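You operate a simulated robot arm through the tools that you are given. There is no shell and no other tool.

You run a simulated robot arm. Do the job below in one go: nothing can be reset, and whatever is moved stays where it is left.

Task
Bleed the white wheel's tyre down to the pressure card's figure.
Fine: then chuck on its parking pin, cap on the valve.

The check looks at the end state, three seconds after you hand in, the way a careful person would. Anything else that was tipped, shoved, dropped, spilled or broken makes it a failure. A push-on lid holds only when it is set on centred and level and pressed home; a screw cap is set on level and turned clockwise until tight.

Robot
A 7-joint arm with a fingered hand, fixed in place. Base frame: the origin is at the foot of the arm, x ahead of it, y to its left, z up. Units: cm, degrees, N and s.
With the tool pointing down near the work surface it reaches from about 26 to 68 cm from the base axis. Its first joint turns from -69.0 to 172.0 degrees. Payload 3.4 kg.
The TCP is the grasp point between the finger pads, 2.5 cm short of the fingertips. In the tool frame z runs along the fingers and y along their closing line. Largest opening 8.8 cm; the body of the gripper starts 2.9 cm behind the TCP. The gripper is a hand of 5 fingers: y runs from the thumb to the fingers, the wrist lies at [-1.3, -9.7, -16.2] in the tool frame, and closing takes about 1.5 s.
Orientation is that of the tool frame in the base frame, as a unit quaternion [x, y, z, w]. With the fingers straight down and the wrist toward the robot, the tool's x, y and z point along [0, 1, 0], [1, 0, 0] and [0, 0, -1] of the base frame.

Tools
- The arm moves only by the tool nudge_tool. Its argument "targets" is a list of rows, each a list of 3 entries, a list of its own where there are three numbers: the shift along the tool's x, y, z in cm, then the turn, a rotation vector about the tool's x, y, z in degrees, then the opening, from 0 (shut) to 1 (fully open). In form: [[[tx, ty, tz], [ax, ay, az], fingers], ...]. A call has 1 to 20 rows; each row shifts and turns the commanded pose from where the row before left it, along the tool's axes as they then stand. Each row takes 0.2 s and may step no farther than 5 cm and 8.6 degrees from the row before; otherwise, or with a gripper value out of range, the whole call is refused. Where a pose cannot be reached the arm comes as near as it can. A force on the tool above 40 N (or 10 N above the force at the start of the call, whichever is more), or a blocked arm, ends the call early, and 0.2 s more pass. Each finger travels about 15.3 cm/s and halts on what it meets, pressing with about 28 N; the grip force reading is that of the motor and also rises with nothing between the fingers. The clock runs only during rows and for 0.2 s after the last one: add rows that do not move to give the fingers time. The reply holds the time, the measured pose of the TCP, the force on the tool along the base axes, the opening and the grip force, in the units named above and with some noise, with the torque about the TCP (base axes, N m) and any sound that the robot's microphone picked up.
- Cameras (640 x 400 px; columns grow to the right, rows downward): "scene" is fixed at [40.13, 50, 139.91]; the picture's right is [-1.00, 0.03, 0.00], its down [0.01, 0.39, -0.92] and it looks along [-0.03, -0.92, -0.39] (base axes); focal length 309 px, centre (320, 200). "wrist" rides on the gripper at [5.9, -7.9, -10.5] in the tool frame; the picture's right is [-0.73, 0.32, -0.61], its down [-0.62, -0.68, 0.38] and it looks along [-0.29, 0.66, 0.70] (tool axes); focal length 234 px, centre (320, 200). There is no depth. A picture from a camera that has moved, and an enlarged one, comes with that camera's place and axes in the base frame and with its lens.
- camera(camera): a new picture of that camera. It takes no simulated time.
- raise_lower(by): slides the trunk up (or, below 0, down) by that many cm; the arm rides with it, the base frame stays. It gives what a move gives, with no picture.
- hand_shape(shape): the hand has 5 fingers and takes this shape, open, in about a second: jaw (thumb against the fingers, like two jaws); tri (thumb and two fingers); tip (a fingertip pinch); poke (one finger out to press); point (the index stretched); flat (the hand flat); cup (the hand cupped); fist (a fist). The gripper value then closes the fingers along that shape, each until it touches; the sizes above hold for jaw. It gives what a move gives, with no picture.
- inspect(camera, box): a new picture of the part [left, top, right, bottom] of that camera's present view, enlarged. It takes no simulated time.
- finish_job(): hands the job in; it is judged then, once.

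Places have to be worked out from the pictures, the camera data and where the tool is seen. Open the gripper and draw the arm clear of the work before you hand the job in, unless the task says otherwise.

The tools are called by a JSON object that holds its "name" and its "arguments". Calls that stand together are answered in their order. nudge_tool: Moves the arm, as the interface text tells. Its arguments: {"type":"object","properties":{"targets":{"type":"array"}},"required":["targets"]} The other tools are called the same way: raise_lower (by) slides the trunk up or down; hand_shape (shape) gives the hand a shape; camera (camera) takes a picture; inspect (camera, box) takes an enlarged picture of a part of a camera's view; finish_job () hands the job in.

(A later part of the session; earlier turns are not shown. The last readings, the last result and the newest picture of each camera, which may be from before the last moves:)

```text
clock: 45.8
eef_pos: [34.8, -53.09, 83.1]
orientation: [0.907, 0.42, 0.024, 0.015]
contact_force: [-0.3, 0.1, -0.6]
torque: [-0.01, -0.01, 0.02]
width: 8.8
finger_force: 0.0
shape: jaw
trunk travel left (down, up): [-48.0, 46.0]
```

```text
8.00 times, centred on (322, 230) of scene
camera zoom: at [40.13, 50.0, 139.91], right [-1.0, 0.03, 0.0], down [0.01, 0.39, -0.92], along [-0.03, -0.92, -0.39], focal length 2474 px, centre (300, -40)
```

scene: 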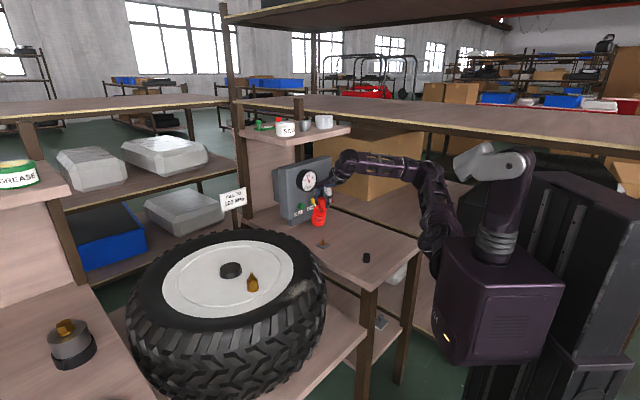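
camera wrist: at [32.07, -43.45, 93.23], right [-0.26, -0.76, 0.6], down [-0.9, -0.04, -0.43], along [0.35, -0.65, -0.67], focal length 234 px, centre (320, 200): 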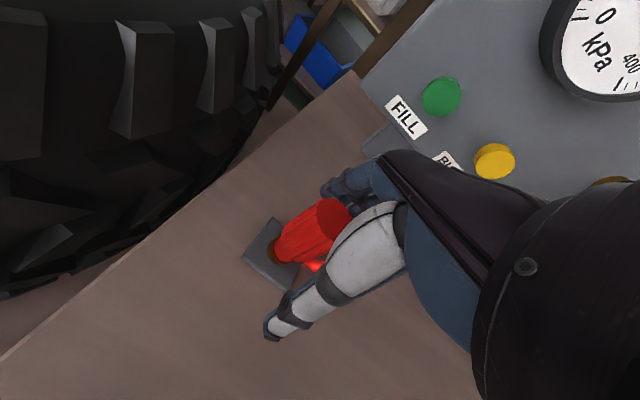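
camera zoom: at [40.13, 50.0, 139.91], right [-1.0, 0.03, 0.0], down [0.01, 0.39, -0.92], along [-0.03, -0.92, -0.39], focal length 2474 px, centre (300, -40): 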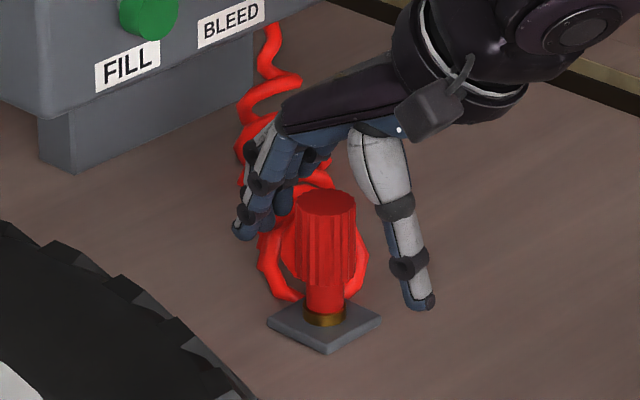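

The chuck stands upright on its pin, free of the hand. I rise straight up, clear of it.

{"name": "nudge_tool", "arguments": {"targets": [[[0.034, 0.04, -1], [0, 0, 0], 1], [[0.068, 0.08, -2], [0, 0, 0], 1], [[0.1, 0.12, -3], [0, 0, 0], 1], [[0.1, 0.12, -3], [0, 0, 0], 1], [[0.1, 0.12, -3], [0, 0, 0], 1], [[0, 0, 0], [0, 0, 0], 1]]}}

{"name": "camera", "arguments": {"camera": "wrist"}}

{"name": "camera", "arguments": {"camera": "scene"}}

```text
clock: 47.2
eef_pos: [34.76, -53.01, 94.97]
orientation: [0.907, 0.42, 0.024, 0.014]
contact_force: [0.5, 0.2, 0.8]
torque: [0.03, 0.0, -0.03]
width: 8.83
finger_force: 0.1
shape: jaw
trunk travel left (down, up): [-48.0, 46.0]
```

```text
taken
camera wrist: at [31.84, -43.43, 105.31], right [-0.26, -0.76, 0.6], down [-0.9, -0.04, -0.43], along [0.35, -0.65, -0.67], focal length 234 px, centre (320, 200)
```

wrist: 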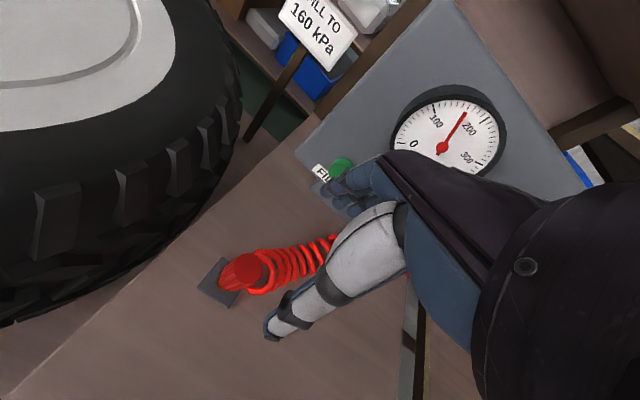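

```text
taken
```

scene: 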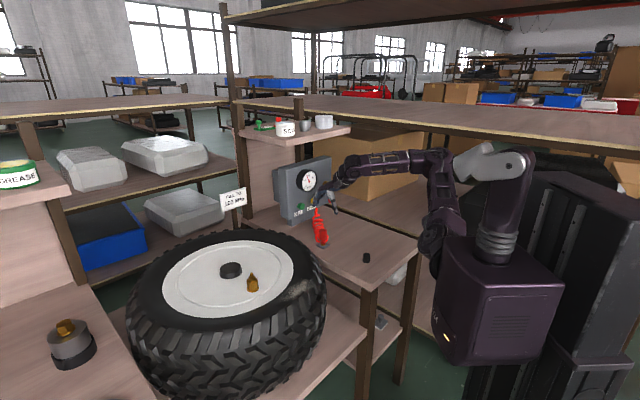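

The chuck stays parked. From here the gauge is seen nearly face-on, so I double-check the reading and the parked chuck.

{"name": "inspect", "arguments": {"camera": "wrist", "box": [380, 80, 520, 185]}}

{"name": "inspect", "arguments": {"camera": "scene", "box": [295, 205, 385, 270]}}

{"name": "inspect", "arguments": {"camera": "scene", "box": [298, 172, 320, 186]}}

```text
3.81 times, centred on (450, 132) of wrist
camera zoom: at [31.84, -43.43, 105.31], right [-0.26, -0.76, 0.6], down [-0.9, -0.04, -0.43], along [0.35, -0.65, -0.67], focal length 892 px, centre (-175, 457)
```

zoom: 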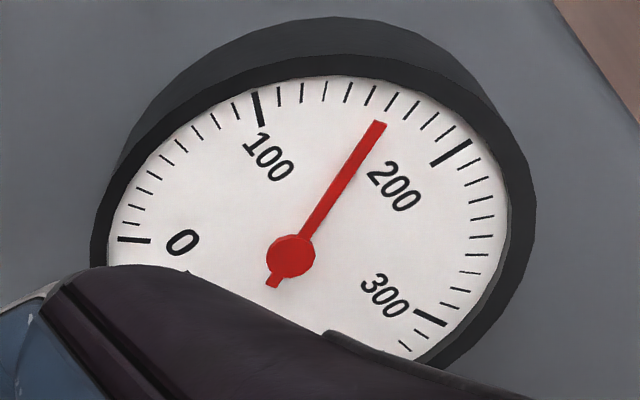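

```text
6.15 times, centred on (340, 238) of scene
camera zoom: at [40.13, 50.0, 139.91], right [-1.0, 0.03, 0.0], down [0.01, 0.39, -0.92], along [-0.03, -0.92, -0.39], focal length 1903 px, centre (197, -31)
```

zoom: 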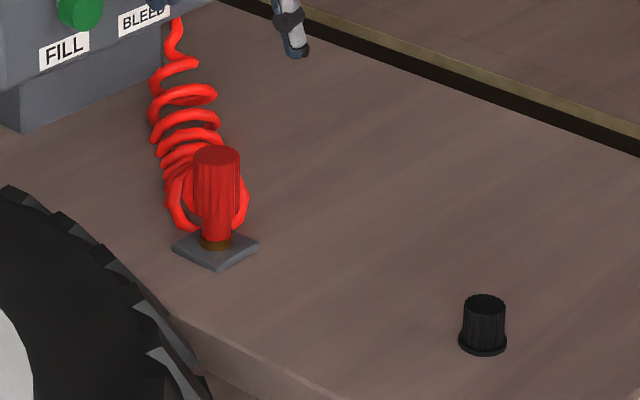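

```text
16.00 times, centred on (309, 179) of scene
camera zoom: at [40.13, 50.0, 139.91], right [-1.0, 0.03, 0.0], down [0.01, 0.39, -0.92], along [-0.03, -0.92, -0.39], focal length 4949 px, centre (496, 536)
```

zoom: 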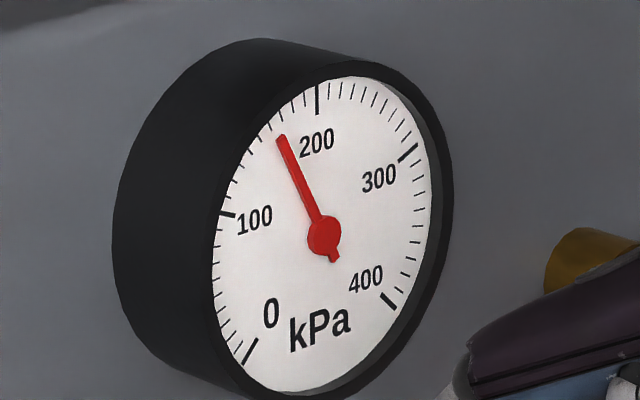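

A proper perspective fit of this view also gives 160 kPa, so that stays. Next the cap at about (20.9,-41.2): I level the hand and back it toward the cap at this height.

{"name": "nudge_tool", "arguments": {"targets": [[[0, 0, 0], [2.3, -1.96, 0], 1], [[0, -3.6, 0], [0, 0, 0], 1], [[0, -3.6, 0], [0, 0, 0], 1], [[0, -3.6, 0], [0, 0, 0], 1], [[0, 0, 0], [0, 0, 0], 1]]}}

{"name": "camera", "arguments": {"camera": "wrist"}}

{"name": "camera", "arguments": {"camera": "scene"}}

```text
clock: 48.4
eef_pos: [26.56, -46.16, 94.75]
orientation: [0.907, 0.421, 0.0, 0.003]
contact_force: [-0.5, -0.6, -0.8]
torque: [0.03, -0.02, 0.01]
width: 8.81
finger_force: 0.0
shape: jaw
trunk travel left (down, up): [-48.0, 46.0]
```

```text
taken
camera wrist: at [24.26, -36.54, 105.19], right [-0.23, -0.76, 0.61], down [-0.92, -0.04, -0.39], along [0.32, -0.65, -0.69], focal length 234 px, centre (320, 200)
```

wrist: 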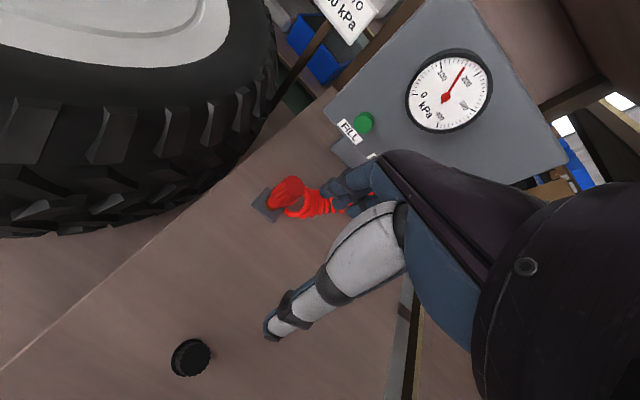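

```text
taken
```

scene: 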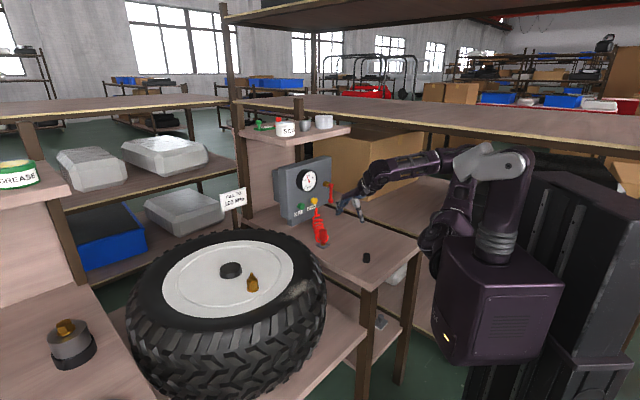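

The cap is visible in both views. The elbow is folding back near the head, so I check the arm's posture before going on.

{"name": "inspect", "arguments": {"camera": "scene", "box": [320, 110, 560, 290]}}

{"name": "inspect", "arguments": {"camera": "wrist", "box": [140, 310, 260, 400]}}

{"name": "inspect", "arguments": {"camera": "scene", "box": [350, 245, 385, 270]}}

```text
2.22 times, centred on (440, 200) of scene
camera zoom: at [40.13, 50.0, 139.91], right [-1.0, 0.03, 0.0], down [0.01, 0.39, -0.92], along [-0.03, -0.92, -0.39], focal length 687 px, centre (53, 200)
```

zoom: 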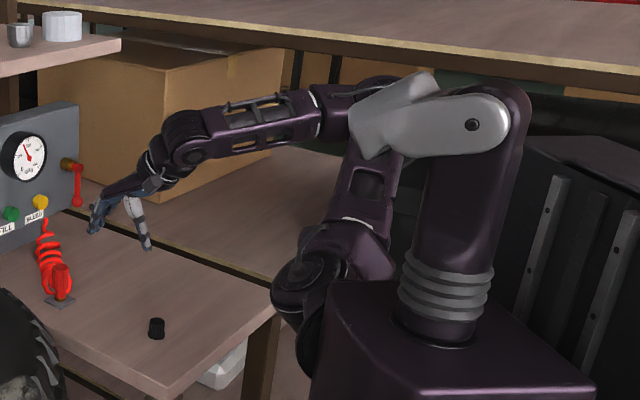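

```text
4.44 times, centred on (200, 355) of wrist
camera zoom: at [24.26, -36.54, 105.19], right [-0.23, -0.76, 0.61], down [-0.92, -0.04, -0.39], along [0.32, -0.65, -0.69], focal length 1041 px, centre (853, -489)
```

zoom: 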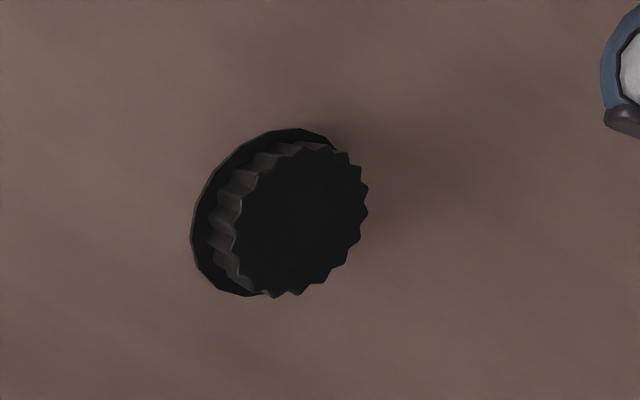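

```text
16.00 times, centred on (368, 258) of scene
camera zoom: at [40.13, 50.0, 139.91], right [-1.0, 0.03, 0.0], down [0.01, 0.39, -0.92], along [-0.03, -0.92, -0.39], focal length 4949 px, centre (-440, -720)
```

zoom: 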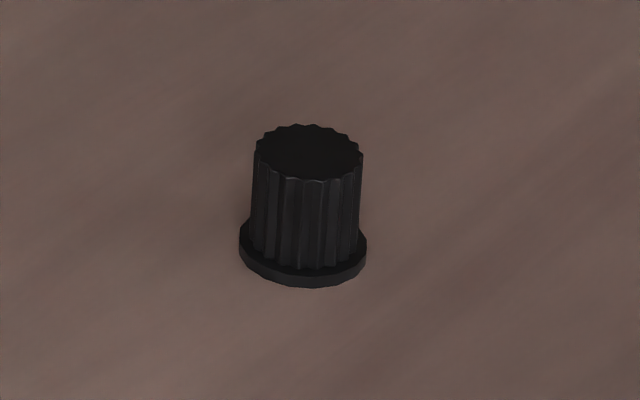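

The cap stands upright, axis near (20.4,-42.3). The elbow is well behind the head's plane, so I continue stepping back toward the cap and watch for reach limits.

{"name": "nudge_tool", "arguments": {"targets": [[[0, -2, 0], [0, 0, 0], 1], [[0, -2, 0], [0, 0, 0], 1], [[0, 0, 0], [0, 0, 0], 1]]}}

```text
clock: 49.2
eef_pos: [23.48, -43.49, 94.95]
orientation: [0.907, 0.42, 0.0, 0.003]
contact_force: [-0.8, 0.8, 0.2]
torque: [-0.01, -0.01, 0.0]
width: 8.79
finger_force: 0.1
shape: jaw
trunk travel left (down, up): [-48.0, 46.0]
```

Reachable. I move the last 3 cm to stand over the cap and look.

{"name": "nudge_tool", "arguments": {"targets": [[[-0.5, -1.56, 0], [0, 0, 0], 1], [[-0.5, -1.56, 0], [0, 0, 0], 1], [[0, 0, 1.5], [0, 0, 0], 1], [[0, 0, 1.5], [0, 0, 0], 1], [[0, 0, 0], [0, 0, 0], 1]]}}

{"name": "camera", "arguments": {"camera": "wrist"}}

{"name": "camera", "arguments": {"camera": "scene"}}

```text
clock: 50.4
eef_pos: [20.66, -42.72, 92.0]
orientation: [0.907, 0.421, 0.001, 0.003]
contact_force: [0.4, 0.4, -0.4]
torque: [-0.02, 0.0, -0.01]
width: 8.76
finger_force: 0.1
shape: jaw
out of reach, approached as far as the arm can: row 4
trunk travel left (down, up): [-48.0, 46.0]
```

```text
taken
camera wrist: at [18.42, -33.13, 102.51], right [-0.23, -0.76, 0.61], down [-0.92, -0.04, -0.39], along [0.32, -0.65, -0.69], focal length 234 px, centre (320, 200)
```

wrist: 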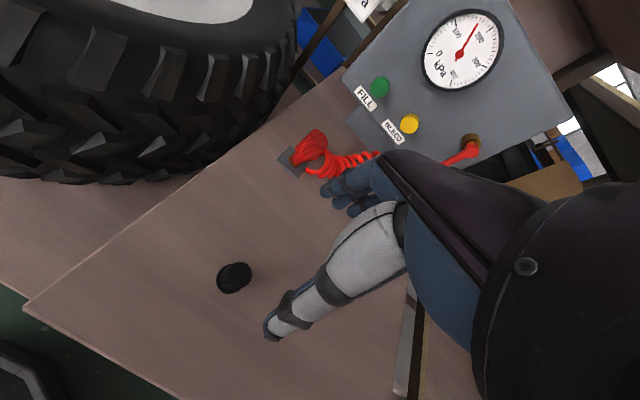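

```text
taken
```

scene: 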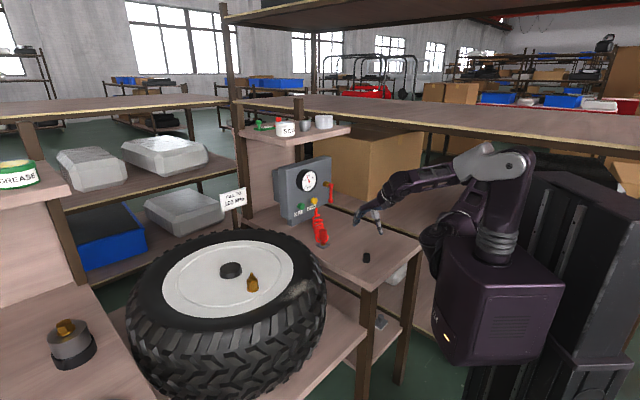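

Going lower by arm alone hits the reach limit here, so I will use the trunk for height. First I measure the cap against the hand's axis.

{"name": "inspect", "arguments": {"camera": "wrist", "box": [200, 240, 280, 310]}}

{"name": "inspect", "arguments": {"camera": "scene", "box": [335, 200, 400, 275]}}

```text
5.71 times, centred on (240, 275) of wrist
camera zoom: at [18.42, -33.13, 102.51], right [-0.23, -0.76, 0.61], down [-0.92, -0.04, -0.39], along [0.32, -0.65, -0.69], focal length 1338 px, centre (777, -229)
```

zoom: 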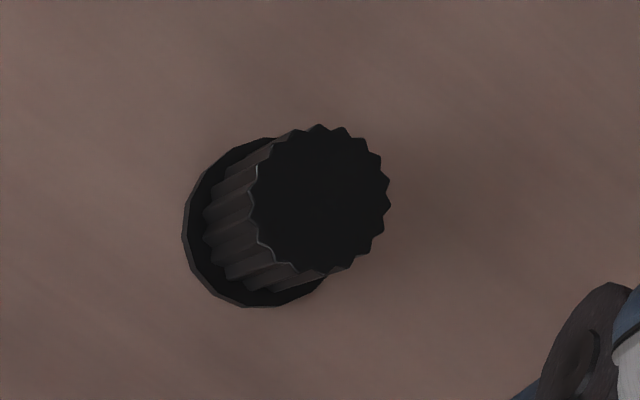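

```text
5.33 times, centred on (368, 238) of scene
camera zoom: at [40.13, 50.0, 139.91], right [-1.0, 0.03, 0.0], down [0.01, 0.39, -0.92], along [-0.03, -0.92, -0.39], focal length 1650 px, centre (67, 0)
```

zoom: 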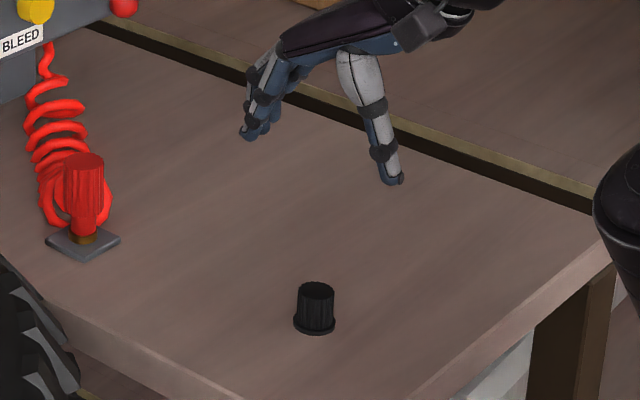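

From the wrist camera the cap axis lies at about tool (+0.45,-0.36) from the TCP. I make that shift, then lower the trunk 9 cm and re-check before the fingers reach the cap.

{"name": "nudge_tool", "arguments": {"targets": [[[0.45, -0.36, 0], [0, 0, 0], 1], [[0, 0, 0], [0, 0, 0], 1]]}}

{"name": "raise_lower", "arguments": {"by": -9}}

{"name": "camera", "arguments": {"camera": "wrist"}}

{"name": "camera", "arguments": {"camera": "scene"}}

```text
clock: 51.0
eef_pos: [20.8, -42.71, 92.28]
orientation: [0.907, 0.42, 0.0, 0.002]
contact_force: [-0.4, 0.1, 1.4]
torque: [-0.03, 0.02, -0.01]
width: 8.8
finger_force: 0.0
shape: jaw
out of reach, approached as far as the arm can: row 1
trunk travel left (down, up): [-48.0, 46.0]
```

```text
clock: 52.3
eef_pos: [20.81, -42.62, 83.3]
orientation: [0.908, 0.42, 0.0, 0.004]
contact_force: [0.3, -0.9, 0.4]
torque: [0.01, -0.01, 0.02]
width: 8.79
finger_force: 0.1
shape: jaw
trunk travel left (down, up): [-39.0, 55.0]
```

```text
taken
camera wrist: at [18.56, -33.0, 93.72], right [-0.22, -0.76, 0.61], down [-0.92, -0.04, -0.39], along [0.32, -0.65, -0.69], focal length 234 px, centre (320, 200)
```

wrist: 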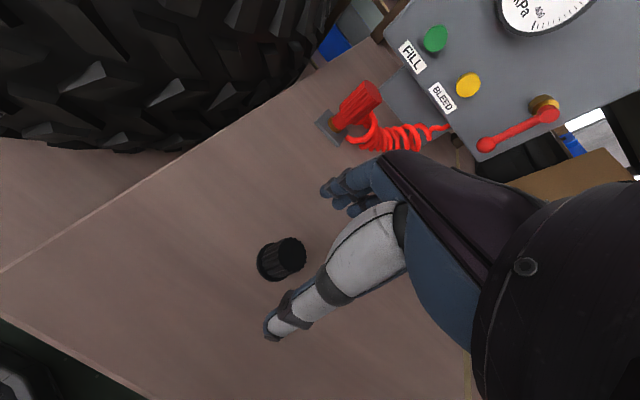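

```text
taken
```

scene: 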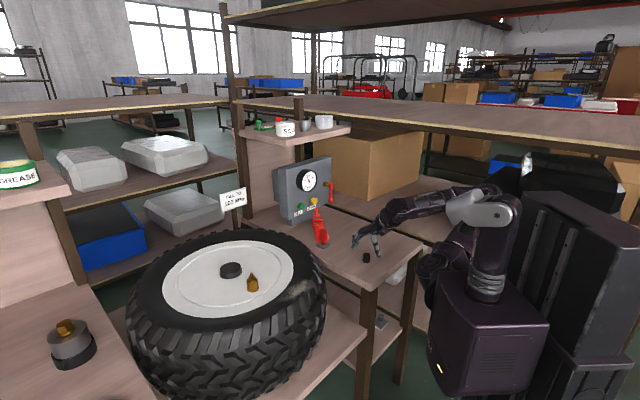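

The cap now sits at about tool (0.15,-0.23) from the TCP axis, good enough for closing. I lower the trunk another 2.5 cm and check the finger height beside the cap.

{"name": "raise_lower", "arguments": {"by": -2.5}}

{"name": "inspect", "arguments": {"camera": "scene", "box": [340, 220, 400, 275]}}

{"name": "inspect", "arguments": {"camera": "wrist", "box": [240, 180, 380, 350]}}

```text
clock: 53.0
eef_pos: [20.87, -42.62, 80.79]
orientation: [0.907, 0.42, 0.0, 0.002]
contact_force: [0.5, -0.2, -0.7]
torque: [0.0, -0.02, 0.0]
width: 8.79
finger_force: 0.0
shape: jaw
trunk travel left (down, up): [-36.5, 57.5]
```

```text
7.27 times, centred on (370, 248) of scene
camera zoom: at [40.13, 50.0, 139.91], right [-1.0, 0.03, 0.0], down [0.01, 0.39, -0.92], along [-0.03, -0.92, -0.39], focal length 2250 px, centre (-44, -146)
```

zoom: 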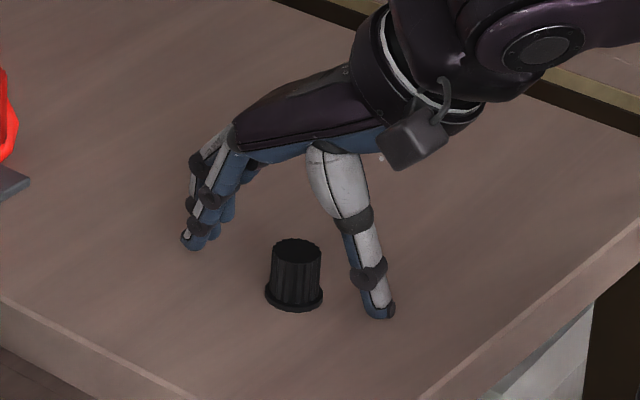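

```text
2.35 times, centred on (310, 265) of wrist
camera zoom: at [18.56, -33.0, 91.22], right [-0.22, -0.76, 0.61], down [-0.92, -0.04, -0.39], along [0.32, -0.65, -0.69], focal length 551 px, centre (344, 47)
```

zoom: 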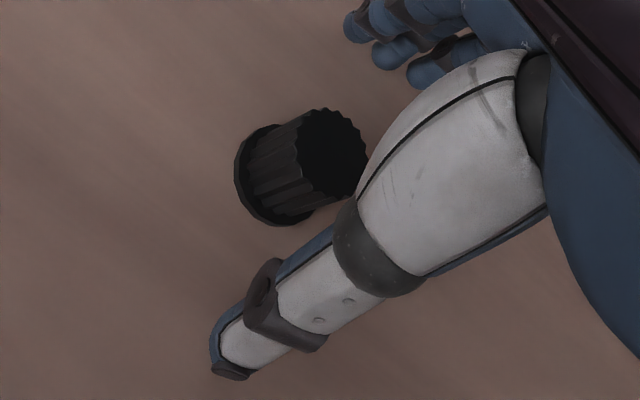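

The cap sits between thumb and fingers with tips about 1 cm above the table. I lower 0.6 cm more, then close.

{"name": "raise_lower", "arguments": {"by": -0.6}}

{"name": "nudge_tool", "arguments": {"targets": [[[0, 0, 0], [0, 0, 0], 0.7], [[0, 0, 0], [0, 0, 0], 0.5], [[0, 0, 0], [0, 0, 0], 0.3], [[0, 0, 0], [0, 0, 0], 0.1], [[0, 0, 0], [0, 0, 0], 0], [[0, 0, 0], [0, 0, 0], 0], [[0, 0, 0], [0, 0, 0], 0], [[0, 0, 0], [0, 0, 0], 0], [[0, 0, 0], [0, 0, 0], 0]]}}

{"name": "inspect", "arguments": {"camera": "scene", "box": [340, 220, 400, 275]}}

{"name": "inspect", "arguments": {"camera": "wrist", "box": [240, 180, 380, 300]}}

```text
clock: 53.5
eef_pos: [20.74, -42.4, 80.36]
orientation: [0.908, 0.42, 0.002, 0.004]
contact_force: [-1.7, 1.0, 12.9]
torque: [-0.45, -0.39, -0.03]
width: 8.73
finger_force: 0.1
shape: jaw
trunk travel left (down, up): [-35.9, 58.1]
```

```text
clock: 55.5
eef_pos: [20.67, -42.35, 80.34]
orientation: [0.907, 0.421, 0.0, 0.004]
contact_force: [0.4, -1.7, 32.5]
torque: [-0.11, -0.38, -0.03]
width: 2.2
finger_force: 27.8
shape: jaw
trunk travel left (down, up): [-35.9, 58.1]
```

```text
7.27 times, centred on (370, 248) of scene
camera zoom: at [40.13, 50.0, 139.91], right [-1.0, 0.03, 0.0], down [0.01, 0.39, -0.92], along [-0.03, -0.92, -0.39], focal length 2250 px, centre (-44, -146)
```

zoom: 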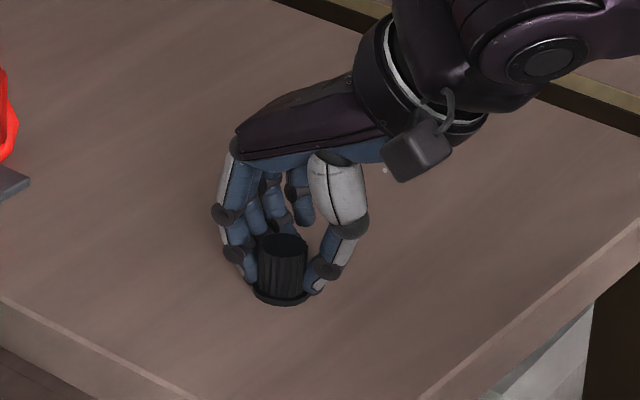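

```text
3.33 times, centred on (310, 240) of wrist
camera zoom: at [18.43, -32.76, 90.8], right [-0.23, -0.76, 0.61], down [-0.92, -0.04, -0.39], along [0.32, -0.65, -0.69], focal length 781 px, centre (353, 67)
```

zoom: 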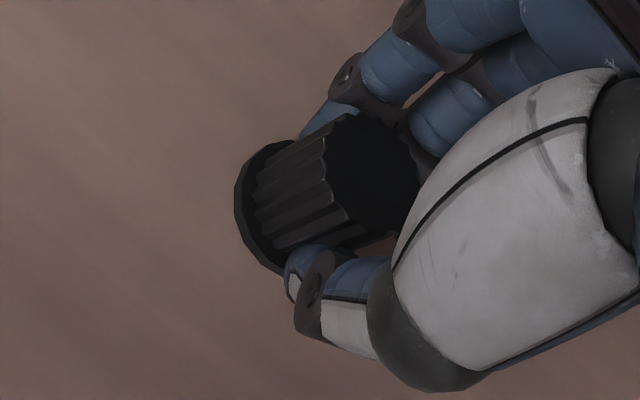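

The cap is gripped (width 2.2), but the fingertips press the table with about 30 N. I raise slightly to relieve that, then lift the cap a few centimetres.

{"name": "nudge_tool", "arguments": {"targets": [[[0, 0, -0.3], [0, 0, 0], 0], [[0, 0, -0.3], [0, 0, 0], 0], [[0, 0, 0], [0, 0, 0], 0]]}}

{"name": "inspect", "arguments": {"camera": "scene", "box": [340, 220, 400, 275]}}

{"name": "inspect", "arguments": {"camera": "wrist", "box": [240, 180, 380, 300]}}

```text
clock: 56.3
eef_pos: [20.77, -42.41, 80.7]
orientation: [0.907, 0.422, -0.001, 0.001]
contact_force: [0.4, -0.1, 0.6]
torque: [-0.02, -0.02, -0.02]
width: 2.01
finger_force: 28.0
shape: jaw
trunk travel left (down, up): [-35.9, 58.1]
```

```text
7.27 times, centred on (370, 248) of scene
camera zoom: at [40.13, 50.0, 139.91], right [-1.0, 0.03, 0.0], down [0.01, 0.39, -0.92], along [-0.03, -0.92, -0.39], focal length 2250 px, centre (-44, -146)
```

zoom: 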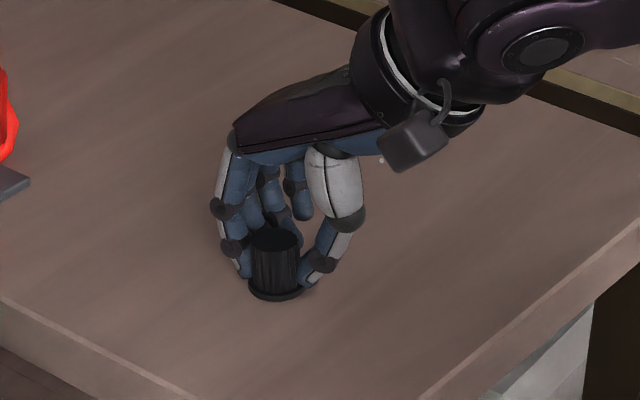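

```text
3.33 times, centred on (310, 240) of wrist
camera zoom: at [18.55, -32.96, 91.14], right [-0.22, -0.76, 0.61], down [-0.92, -0.04, -0.38], along [0.31, -0.65, -0.69], focal length 781 px, centre (353, 67)
```

zoom: 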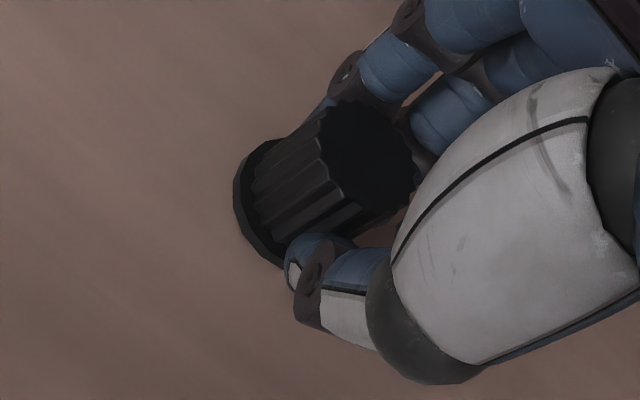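

The cap lifted with the hand and the table load is gone. I lift 5 cm and examine how level it hangs.

{"name": "nudge_tool", "arguments": {"targets": [[[0, 0, -0.5], [0, 0, 0], 0], [[0, 0, -1], [0, 0, 0], 0], [[0, 0, -1.5], [0, 0, 0], 0], [[0, 0, -2], [0, 0, 0], 0], [[0, 0, 0], [0, 0, 0], 0]]}}

{"name": "inspect", "arguments": {"camera": "scene", "box": [345, 220, 385, 260]}}

{"name": "inspect", "arguments": {"camera": "wrist", "box": [270, 200, 350, 270]}}

```text
clock: 57.5
eef_pos: [20.55, -42.56, 85.89]
orientation: [0.907, 0.42, 0.0, 0.002]
contact_force: [0.3, 0.1, -0.1]
torque: [-0.01, -0.02, 0.02]
width: 1.98
finger_force: 28.6
shape: jaw
trunk travel left (down, up): [-35.9, 58.1]
```

```text
10.00 times, centred on (365, 240) of scene
camera zoom: at [40.13, 50.0, 139.91], right [-1.0, 0.03, 0.0], down [0.01, 0.39, -0.92], along [-0.03, -0.92, -0.39], focal length 3093 px, centre (-130, -200)
```

zoom: 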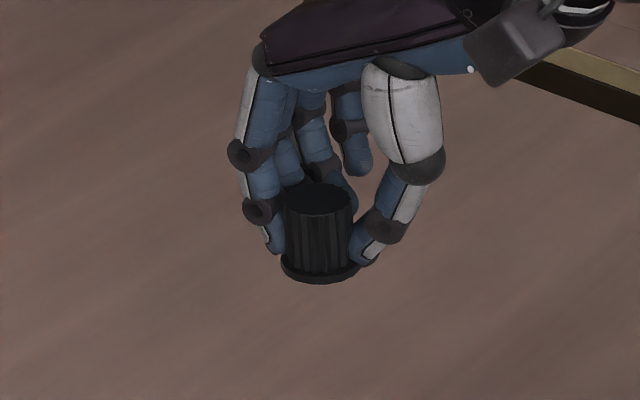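

```text
5.71 times, centred on (310, 235) of wrist
camera zoom: at [18.44, -33.04, 96.35], right [-0.22, -0.76, 0.61], down [-0.92, -0.04, -0.39], along [0.32, -0.65, -0.69], focal length 1338 px, centre (377, 0)
```

zoom: 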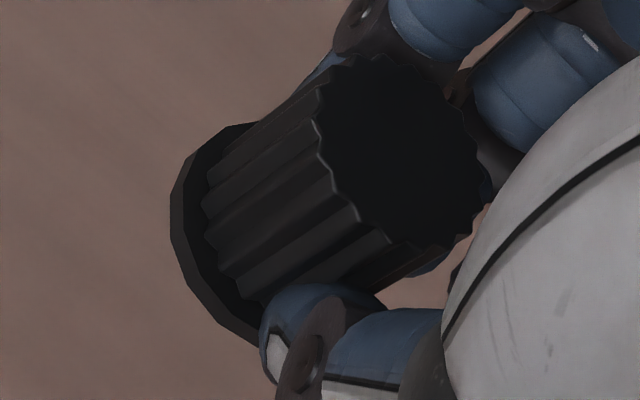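

The cap is held by thumb and fingers, leaning only about 3–4° as the chuck did. I raise the trunk back by 12 cm for a good posture over the wheel.

{"name": "raise_lower", "arguments": {"by": 12}}

{"name": "camera", "arguments": {"camera": "scene"}}

```text
clock: 59.0
eef_pos: [20.68, -42.53, 97.88]
orientation: [0.907, 0.42, 0.0, 0.002]
contact_force: [-0.2, -0.5, -0.5]
torque: [-0.02, -0.01, -0.01]
width: 2.02
finger_force: 28.1
shape: jaw
trunk travel left (down, up): [-47.9, 46.1]
```

```text
taken
```

scene: 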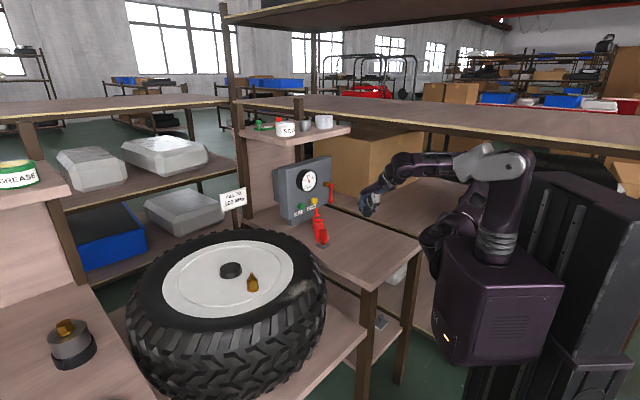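

The cap is still held and nothing else has moved. I now carry it across toward the valve, unwinding the yaw, at TCP height about 98.

{"name": "nudge_tool", "arguments": {"targets": [[[3.29, 1.18, 0], [0, 0, -3.33], 0], [[3.22, 1.36, 0], [0, 0, -3.33], 0], [[3.13, 1.55, 0], [0, 0, -3.33], 0], [[3.04, 1.73, 0], [0, 0, -3.33], 0], [[2.93, 1.9, 0], [0, 0, -3.33], 0], [[2.82, 2.07, 0], [0, 0, -3.33], 0], [[2.69, 2.23, 0], [0, 0, -3.33], 0], [[2.56, 2.38, 0], [0, 0, -3.33], 0], [[2.41, 2.53, 0], [0, 0, -3.33], 0], [[2.27, 2.66, 0], [0, 0, -3.33], 0], [[2.11, 2.79, 0], [0, 0, -3.33], 0], [[1.94, 2.91, 0], [0, 0, -3.33], 0], [[0, 0, 0], [0, 0, 0], 0]]}}

{"name": "camera", "arguments": {"camera": "wrist"}}

{"name": "inspect", "arguments": {"camera": "scene", "box": [215, 205, 295, 305]}}

```text
clock: 61.8
eef_pos: [56.85, -21.6, 98.08]
orientation: [0.709, 0.706, 0.0, 0.002]
contact_force: [0.6, -0.6, -0.4]
torque: [-0.02, -0.01, -0.02]
width: 1.95
finger_force: 28.6
shape: jaw
trunk travel left (down, up): [-47.9, 46.1]
```

```text
taken
camera wrist: at [48.99, -15.65, 108.47], right [0.32, -0.73, 0.61], down [-0.68, -0.62, -0.38], along [0.66, -0.3, -0.69], focal length 234 px, centre (320, 200)
```

wrist: 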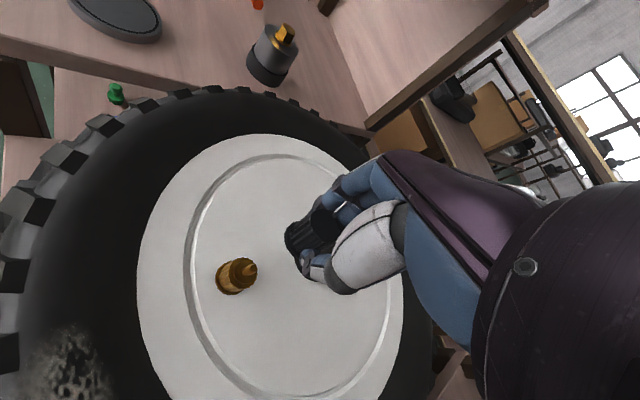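

```text
4.00 times, centred on (255, 255) of scene
camera zoom: at [40.13, 50.0, 139.91], right [-1.0, 0.03, 0.0], down [0.01, 0.39, -0.92], along [-0.03, -0.92, -0.39], focal length 1237 px, centre (580, -20)
```

zoom: 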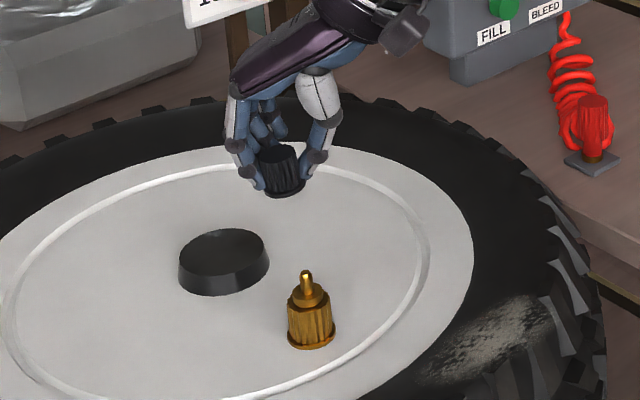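

I'm above the valve. I zoom in both views to measure the cap's lean and its offset from the valve stem.

{"name": "inspect", "arguments": {"camera": "scene", "box": [232, 225, 272, 260]}}

{"name": "inspect", "arguments": {"camera": "wrist", "box": [200, 190, 350, 310]}}

{"name": "inspect", "arguments": {"camera": "wrist", "box": [275, 195, 345, 255]}}

{"name": "inspect", "arguments": {"camera": "wrist", "box": [205, 245, 275, 305]}}

```text
11.43 times, centred on (252, 242) of scene
camera zoom: at [40.13, 50.0, 139.91], right [-1.0, 0.03, 0.0], down [0.01, 0.39, -0.92], along [-0.03, -0.92, -0.39], focal length 3535 px, centre (1097, -286)
```

zoom: 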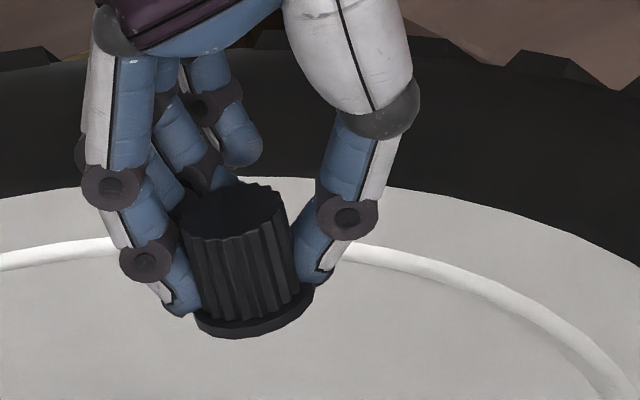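

```text
3.33 times, centred on (275, 250) of wrist
camera zoom: at [48.99, -15.65, 108.47], right [0.32, -0.73, 0.61], down [-0.68, -0.62, -0.38], along [0.66, -0.3, -0.69], focal length 781 px, centre (470, 33)
```

zoom: 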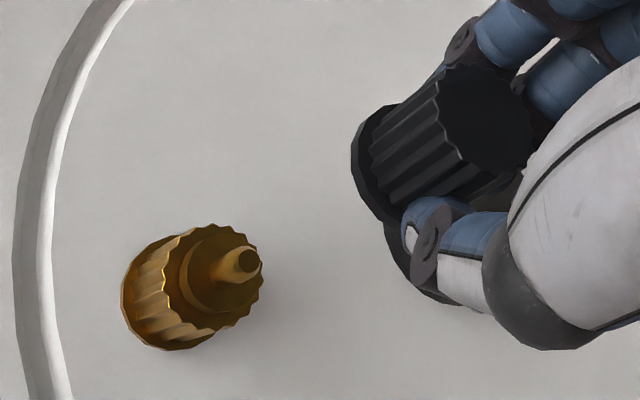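

```text
6.67 times, centred on (310, 225) of wrist
camera zoom: at [48.99, -15.65, 108.47], right [0.32, -0.73, 0.61], down [-0.68, -0.62, -0.38], along [0.66, -0.3, -0.69], focal length 1561 px, centre (387, 33)
```

zoom: 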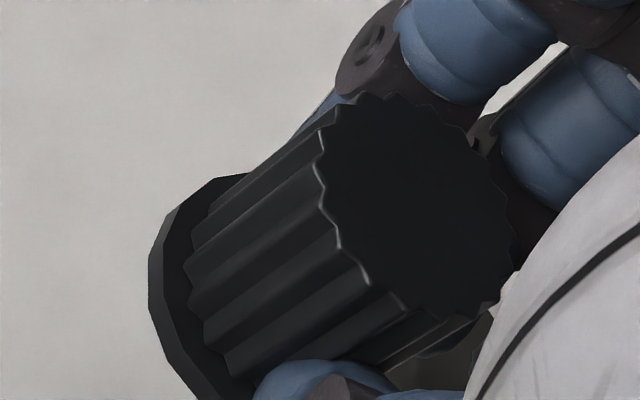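

```text
6.67 times, centred on (240, 275) of wrist
camera zoom: at [48.99, -15.65, 108.47], right [0.32, -0.73, 0.61], down [-0.68, -0.62, -0.38], along [0.66, -0.3, -0.69], focal length 1561 px, centre (853, -300)
```

zoom: 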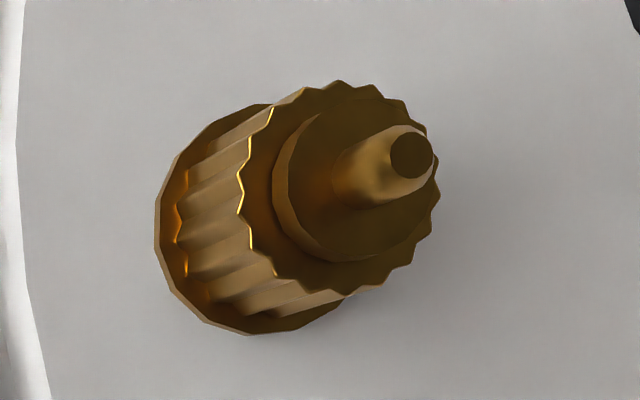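

The cap leans about 6° with its top toward +x and sits about 0.9 cm to +x of the TCP axis; the valve axis is near (56.67,-21.33). I rotate the hand 6° to level the cap and shift it over the valve, then re-measure.

{"name": "nudge_tool", "arguments": {"targets": [[[0.08, -0.68, 0], [-3, -0.5, 0], 0], [[0.08, -0.68, 0], [-3, -0.5, 0], 0], [[0, 0, 0], [0, 0, 0], 0]]}}

{"name": "inspect", "arguments": {"camera": "scene", "box": [232, 225, 272, 260]}}

{"name": "inspect", "arguments": {"camera": "wrist", "box": [275, 195, 345, 255]}}

{"name": "inspect", "arguments": {"camera": "wrist", "box": [200, 190, 350, 310]}}

```text
clock: 62.6
eef_pos: [55.49, -21.38, 97.83]
orientation: [0.708, 0.704, 0.029, 0.046]
contact_force: [-0.1, -0.2, 0.5]
torque: [0.0, -0.01, 0.0]
width: 2.0
finger_force: 28.3
shape: jaw
trunk travel left (down, up): [-47.9, 46.1]
```

```text
11.43 times, centred on (252, 242) of scene
camera zoom: at [40.13, 50.0, 139.91], right [-1.0, 0.03, 0.0], down [0.01, 0.39, -0.92], along [-0.03, -0.92, -0.39], focal length 3535 px, centre (1097, -286)
```

zoom: 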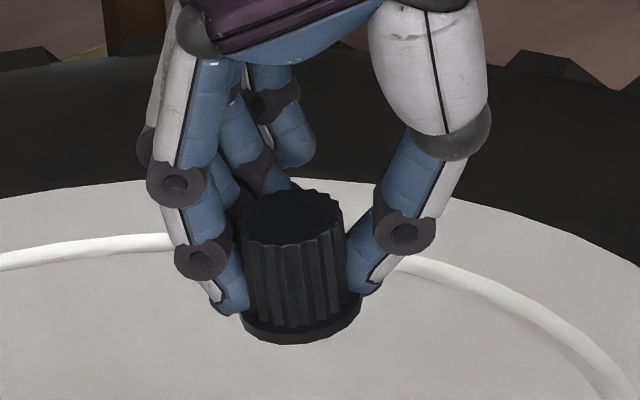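

```text
6.67 times, centred on (310, 225) of wrist
camera zoom: at [46.61, -15.33, 107.33], right [0.25, -0.71, 0.65], down [-0.64, -0.63, -0.44], along [0.73, -0.31, -0.62], focal length 1561 px, centre (387, 33)
```

zoom: 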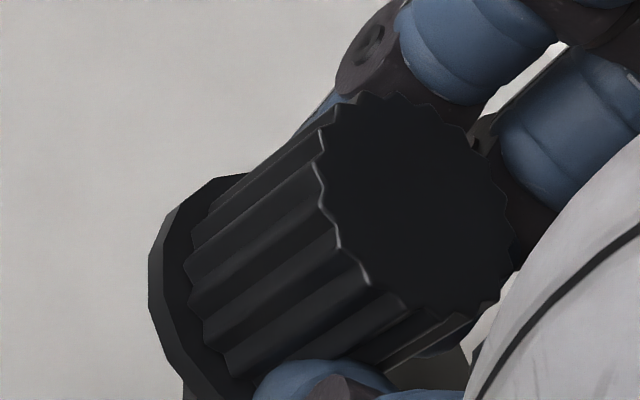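

```text
3.33 times, centred on (275, 250) of wrist
camera zoom: at [46.61, -15.33, 107.33], right [0.25, -0.71, 0.65], down [-0.64, -0.63, -0.44], along [0.73, -0.31, -0.62], focal length 781 px, centre (470, 33)
```

zoom: 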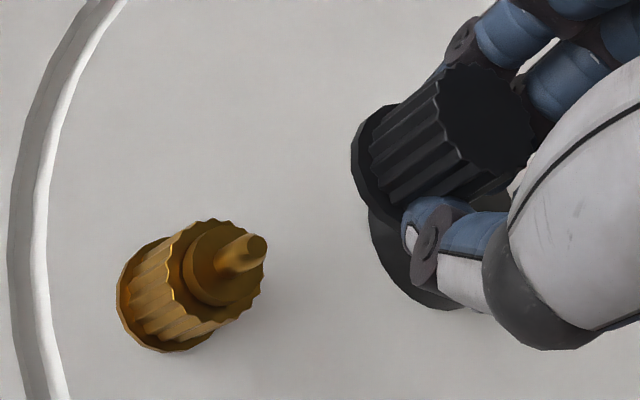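

The cap is now level in both views, with its bottom centre near (56.44,-21.17,94.95), while the stem stands at (56.68,-21.33). I shift by that difference and come down to just above the stem.

{"name": "nudge_tool", "arguments": {"targets": [[[-0.16, 0.24, 0.03], [0, 0, 0], 0], [[0.033, -0.148, 1.391], [0, 0, 0], 0], [[0.033, -0.148, 1.391], [0, 0, 0], 0], [[0.033, -0.148, 1.391], [0, 0, 0], 0], [[0.033, -0.148, 1.391], [0, 0, 0], 0], [[0, 0, 0], [0, 0, 0], 0]]}}

{"name": "inspect", "arguments": {"camera": "scene", "box": [232, 245, 272, 295]}}

{"name": "inspect", "arguments": {"camera": "wrist", "box": [240, 190, 350, 290]}}

```text
clock: 64.0
eef_pos: [55.84, -21.51, 92.42]
orientation: [0.708, 0.704, 0.03, 0.045]
contact_force: [-0.5, 0.3, -1.2]
torque: [-0.01, -0.02, -0.02]
width: 1.99
finger_force: 27.4
shape: jaw
trunk travel left (down, up): [-47.9, 46.1]
```

```text
8.00 times, centred on (252, 270) of scene
camera zoom: at [40.13, 50.0, 139.91], right [-1.0, 0.03, 0.0], down [0.01, 0.39, -0.92], along [-0.03, -0.92, -0.39], focal length 2474 px, centre (864, -360)
```

zoom: 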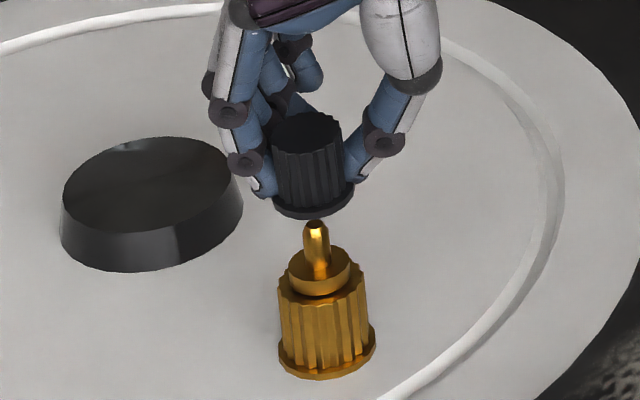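

```text
4.00 times, centred on (295, 240) of wrist
camera zoom: at [46.89, -15.47, 101.77], right [0.25, -0.71, 0.65], down [-0.64, -0.63, -0.44], along [0.73, -0.31, -0.62], focal length 937 px, centre (420, 40)
```

zoom: 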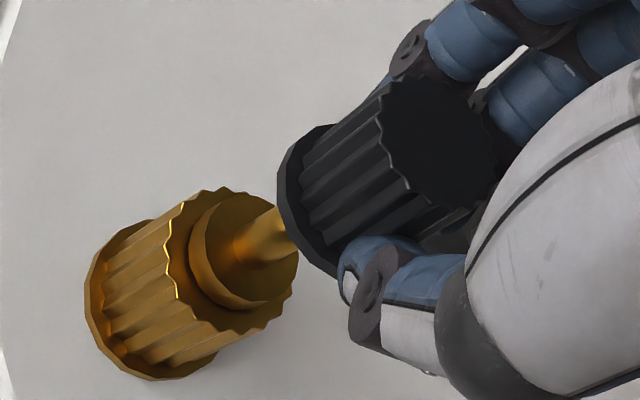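

Cap and stem are aligned to within about 0.05 cm in both views. I descend in small steps, watching force.

{"name": "nudge_tool", "arguments": {"targets": [[[0.012, -0.053, 0.497], [0, 0, 0], 0], [[0.012, -0.053, 0.497], [0, 0, 0], 0], [[0.012, -0.053, 0.497], [0, 0, 0], 0], [[0, 0, 0], [0, 0, 0], 0]]}}

{"name": "inspect", "arguments": {"camera": "scene", "box": [232, 250, 272, 295]}}

{"name": "inspect", "arguments": {"camera": "wrist", "box": [250, 200, 340, 280]}}

```text
clock: 65.0
eef_pos: [55.97, -21.49, 90.88]
orientation: [0.708, 0.705, 0.03, 0.045]
contact_force: [-0.5, -0.7, -1.5]
torque: [0.04, -0.01, -0.02]
width: 1.97
finger_force: 28.5
shape: jaw
trunk travel left (down, up): [-47.9, 46.1]
```

```text
8.89 times, centred on (252, 272) of scene
camera zoom: at [40.13, 50.0, 139.91], right [-1.0, 0.03, 0.0], down [0.01, 0.39, -0.92], along [-0.03, -0.92, -0.39], focal length 2749 px, centre (924, -444)
```

zoom: 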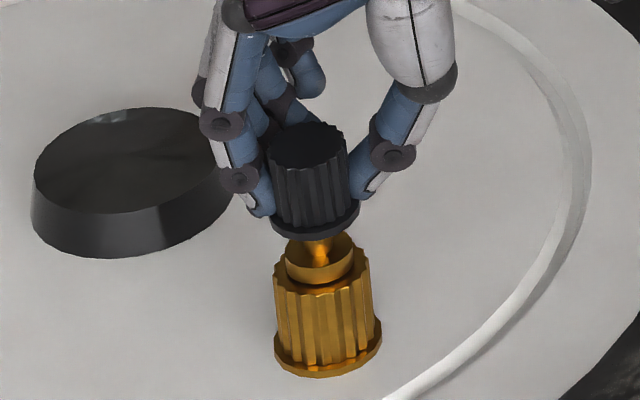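

```text
5.00 times, centred on (295, 240) of wrist
camera zoom: at [46.95, -15.49, 100.25], right [0.25, -0.71, 0.65], down [-0.64, -0.63, -0.44], along [0.73, -0.31, -0.62], focal length 1171 px, centre (445, 0)
```

zoom: 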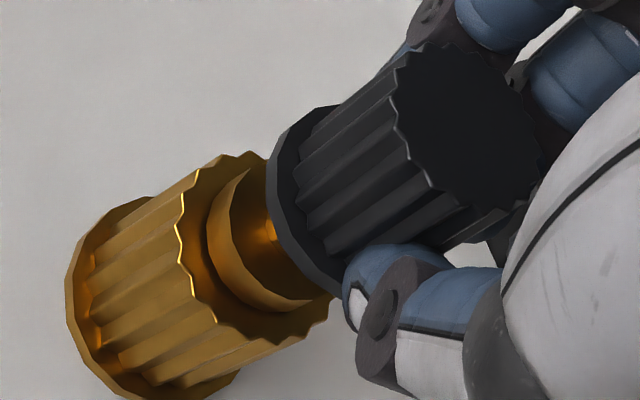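

No contact so far; the stem tip is entering the cap. I continue down in 0.4 cm steps.

{"name": "nudge_tool", "arguments": {"targets": [[[0.01, -0.06, 0.398], [0, 0, 0], 0], [[0.01, -0.042, 0.398], [0, 0, 0], 0], [[0, 0, 0], [0, 0, 0], 0]]}}

{"name": "inspect", "arguments": {"camera": "scene", "box": [232, 250, 272, 295]}}

{"name": "inspect", "arguments": {"camera": "wrist", "box": [250, 200, 340, 280]}}

```text
clock: 65.8
eef_pos: [55.85, -21.62, 90.0]
orientation: [0.708, 0.704, 0.03, 0.045]
contact_force: [0.0, -0.3, -0.8]
torque: [0.0, -0.01, -0.04]
width: 1.98
finger_force: 28.3
shape: jaw
trunk travel left (down, up): [-47.9, 46.1]
```

```text
8.89 times, centred on (252, 272) of scene
camera zoom: at [40.13, 50.0, 139.91], right [-1.0, 0.03, 0.0], down [0.01, 0.39, -0.92], along [-0.03, -0.92, -0.39], focal length 2749 px, centre (924, -444)
```

zoom: 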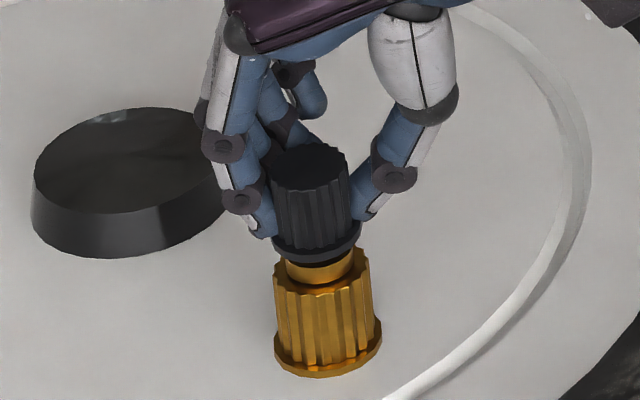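

```text
5.00 times, centred on (295, 240) of wrist
camera zoom: at [46.98, -15.52, 99.44], right [0.25, -0.71, 0.65], down [-0.64, -0.63, -0.44], along [0.73, -0.31, -0.62], focal length 1171 px, centre (445, 0)
```

zoom: 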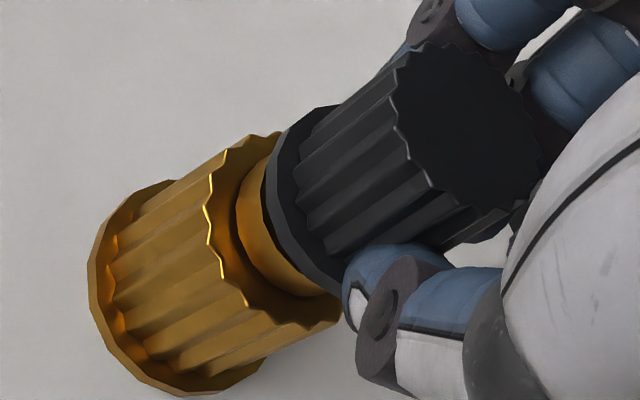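

Still free and well aligned. I keep lowering in 0.3 cm steps until contact.

{"name": "nudge_tool", "arguments": {"targets": [[[0.007, -0.032, 0.298], [0, 0, 0], 0], [[0.007, -0.032, 0.298], [0, 0, 0], 0], [[0, 0, 0], [0, 0, 0], 0]]}}

{"name": "inspect", "arguments": {"camera": "scene", "box": [232, 250, 272, 295]}}

```text
clock: 66.6
eef_pos: [55.77, -21.62, 89.51]
orientation: [0.708, 0.704, 0.031, 0.047]
contact_force: [1.0, 0.2, 9.5]
torque: [0.04, -0.18, 0.02]
width: 2.0
finger_force: 28.1
shape: jaw
trunk travel left (down, up): [-47.9, 46.1]
```

```text
8.89 times, centred on (252, 272) of scene
camera zoom: at [40.13, 50.0, 139.91], right [-1.0, 0.03, 0.0], down [0.01, 0.39, -0.92], along [-0.03, -0.92, -0.39], focal length 2749 px, centre (924, -444)
```

zoom: 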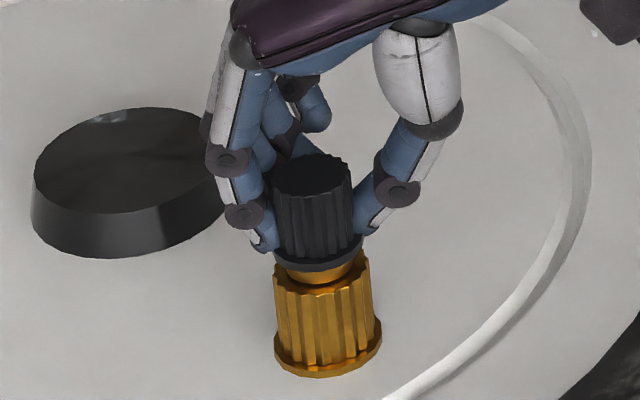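

The cap now rests on the valve with about 10 N. I try turning clockwise about the valve's axis in small steps (compensating the 0.9 cm grip offset) and watch force, torque and sound.

{"name": "nudge_tool", "arguments": {"targets": [[[0.096, -0.023, 0], [0.14, -0.64, 5.96], 0], [[0.096, -0.023, 0], [0.14, -0.64, 5.96], 0], [[0, 0, 0], [0, 0, 0], 0]]}}

{"name": "inspect", "arguments": {"camera": "scene", "box": [232, 250, 272, 295]}}

{"name": "inspect", "arguments": {"camera": "wrist", "box": [250, 200, 340, 280]}}

```text
clock: 67.4
eef_pos: [55.8, -21.37, 89.42]
orientation: [0.779, 0.625, 0.026, 0.049]
contact_force: [0.7, -0.8, 13.5]
torque: [-0.03, -0.17, 0.02]
width: 2.01
finger_force: 28.2
shape: jaw
trunk travel left (down, up): [-47.9, 46.1]
```

```text
8.89 times, centred on (252, 272) of scene
camera zoom: at [40.13, 50.0, 139.91], right [-1.0, 0.03, 0.0], down [0.01, 0.39, -0.92], along [-0.03, -0.92, -0.39], focal length 2749 px, centre (924, -444)
```

zoom: 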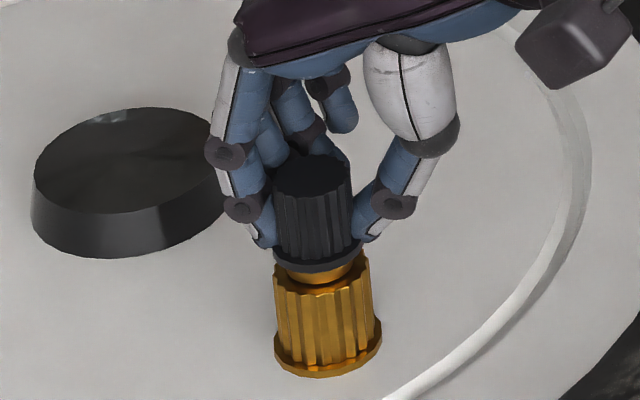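

```text
5.00 times, centred on (295, 240) of wrist
camera zoom: at [48.24, -13.54, 98.88], right [0.1, -0.75, 0.65], down [-0.76, -0.48, -0.44], along [0.65, -0.45, -0.61], focal length 1171 px, centre (445, 0)
```

zoom: 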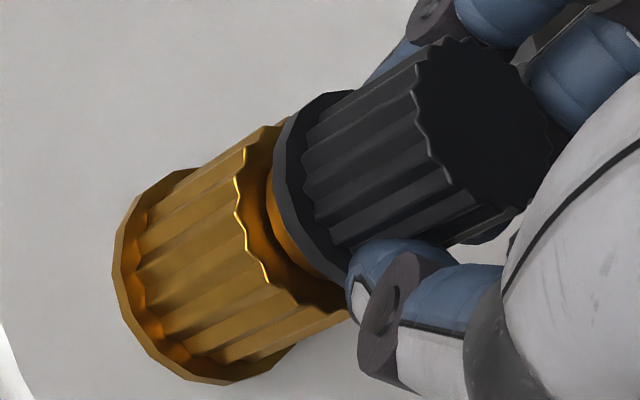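

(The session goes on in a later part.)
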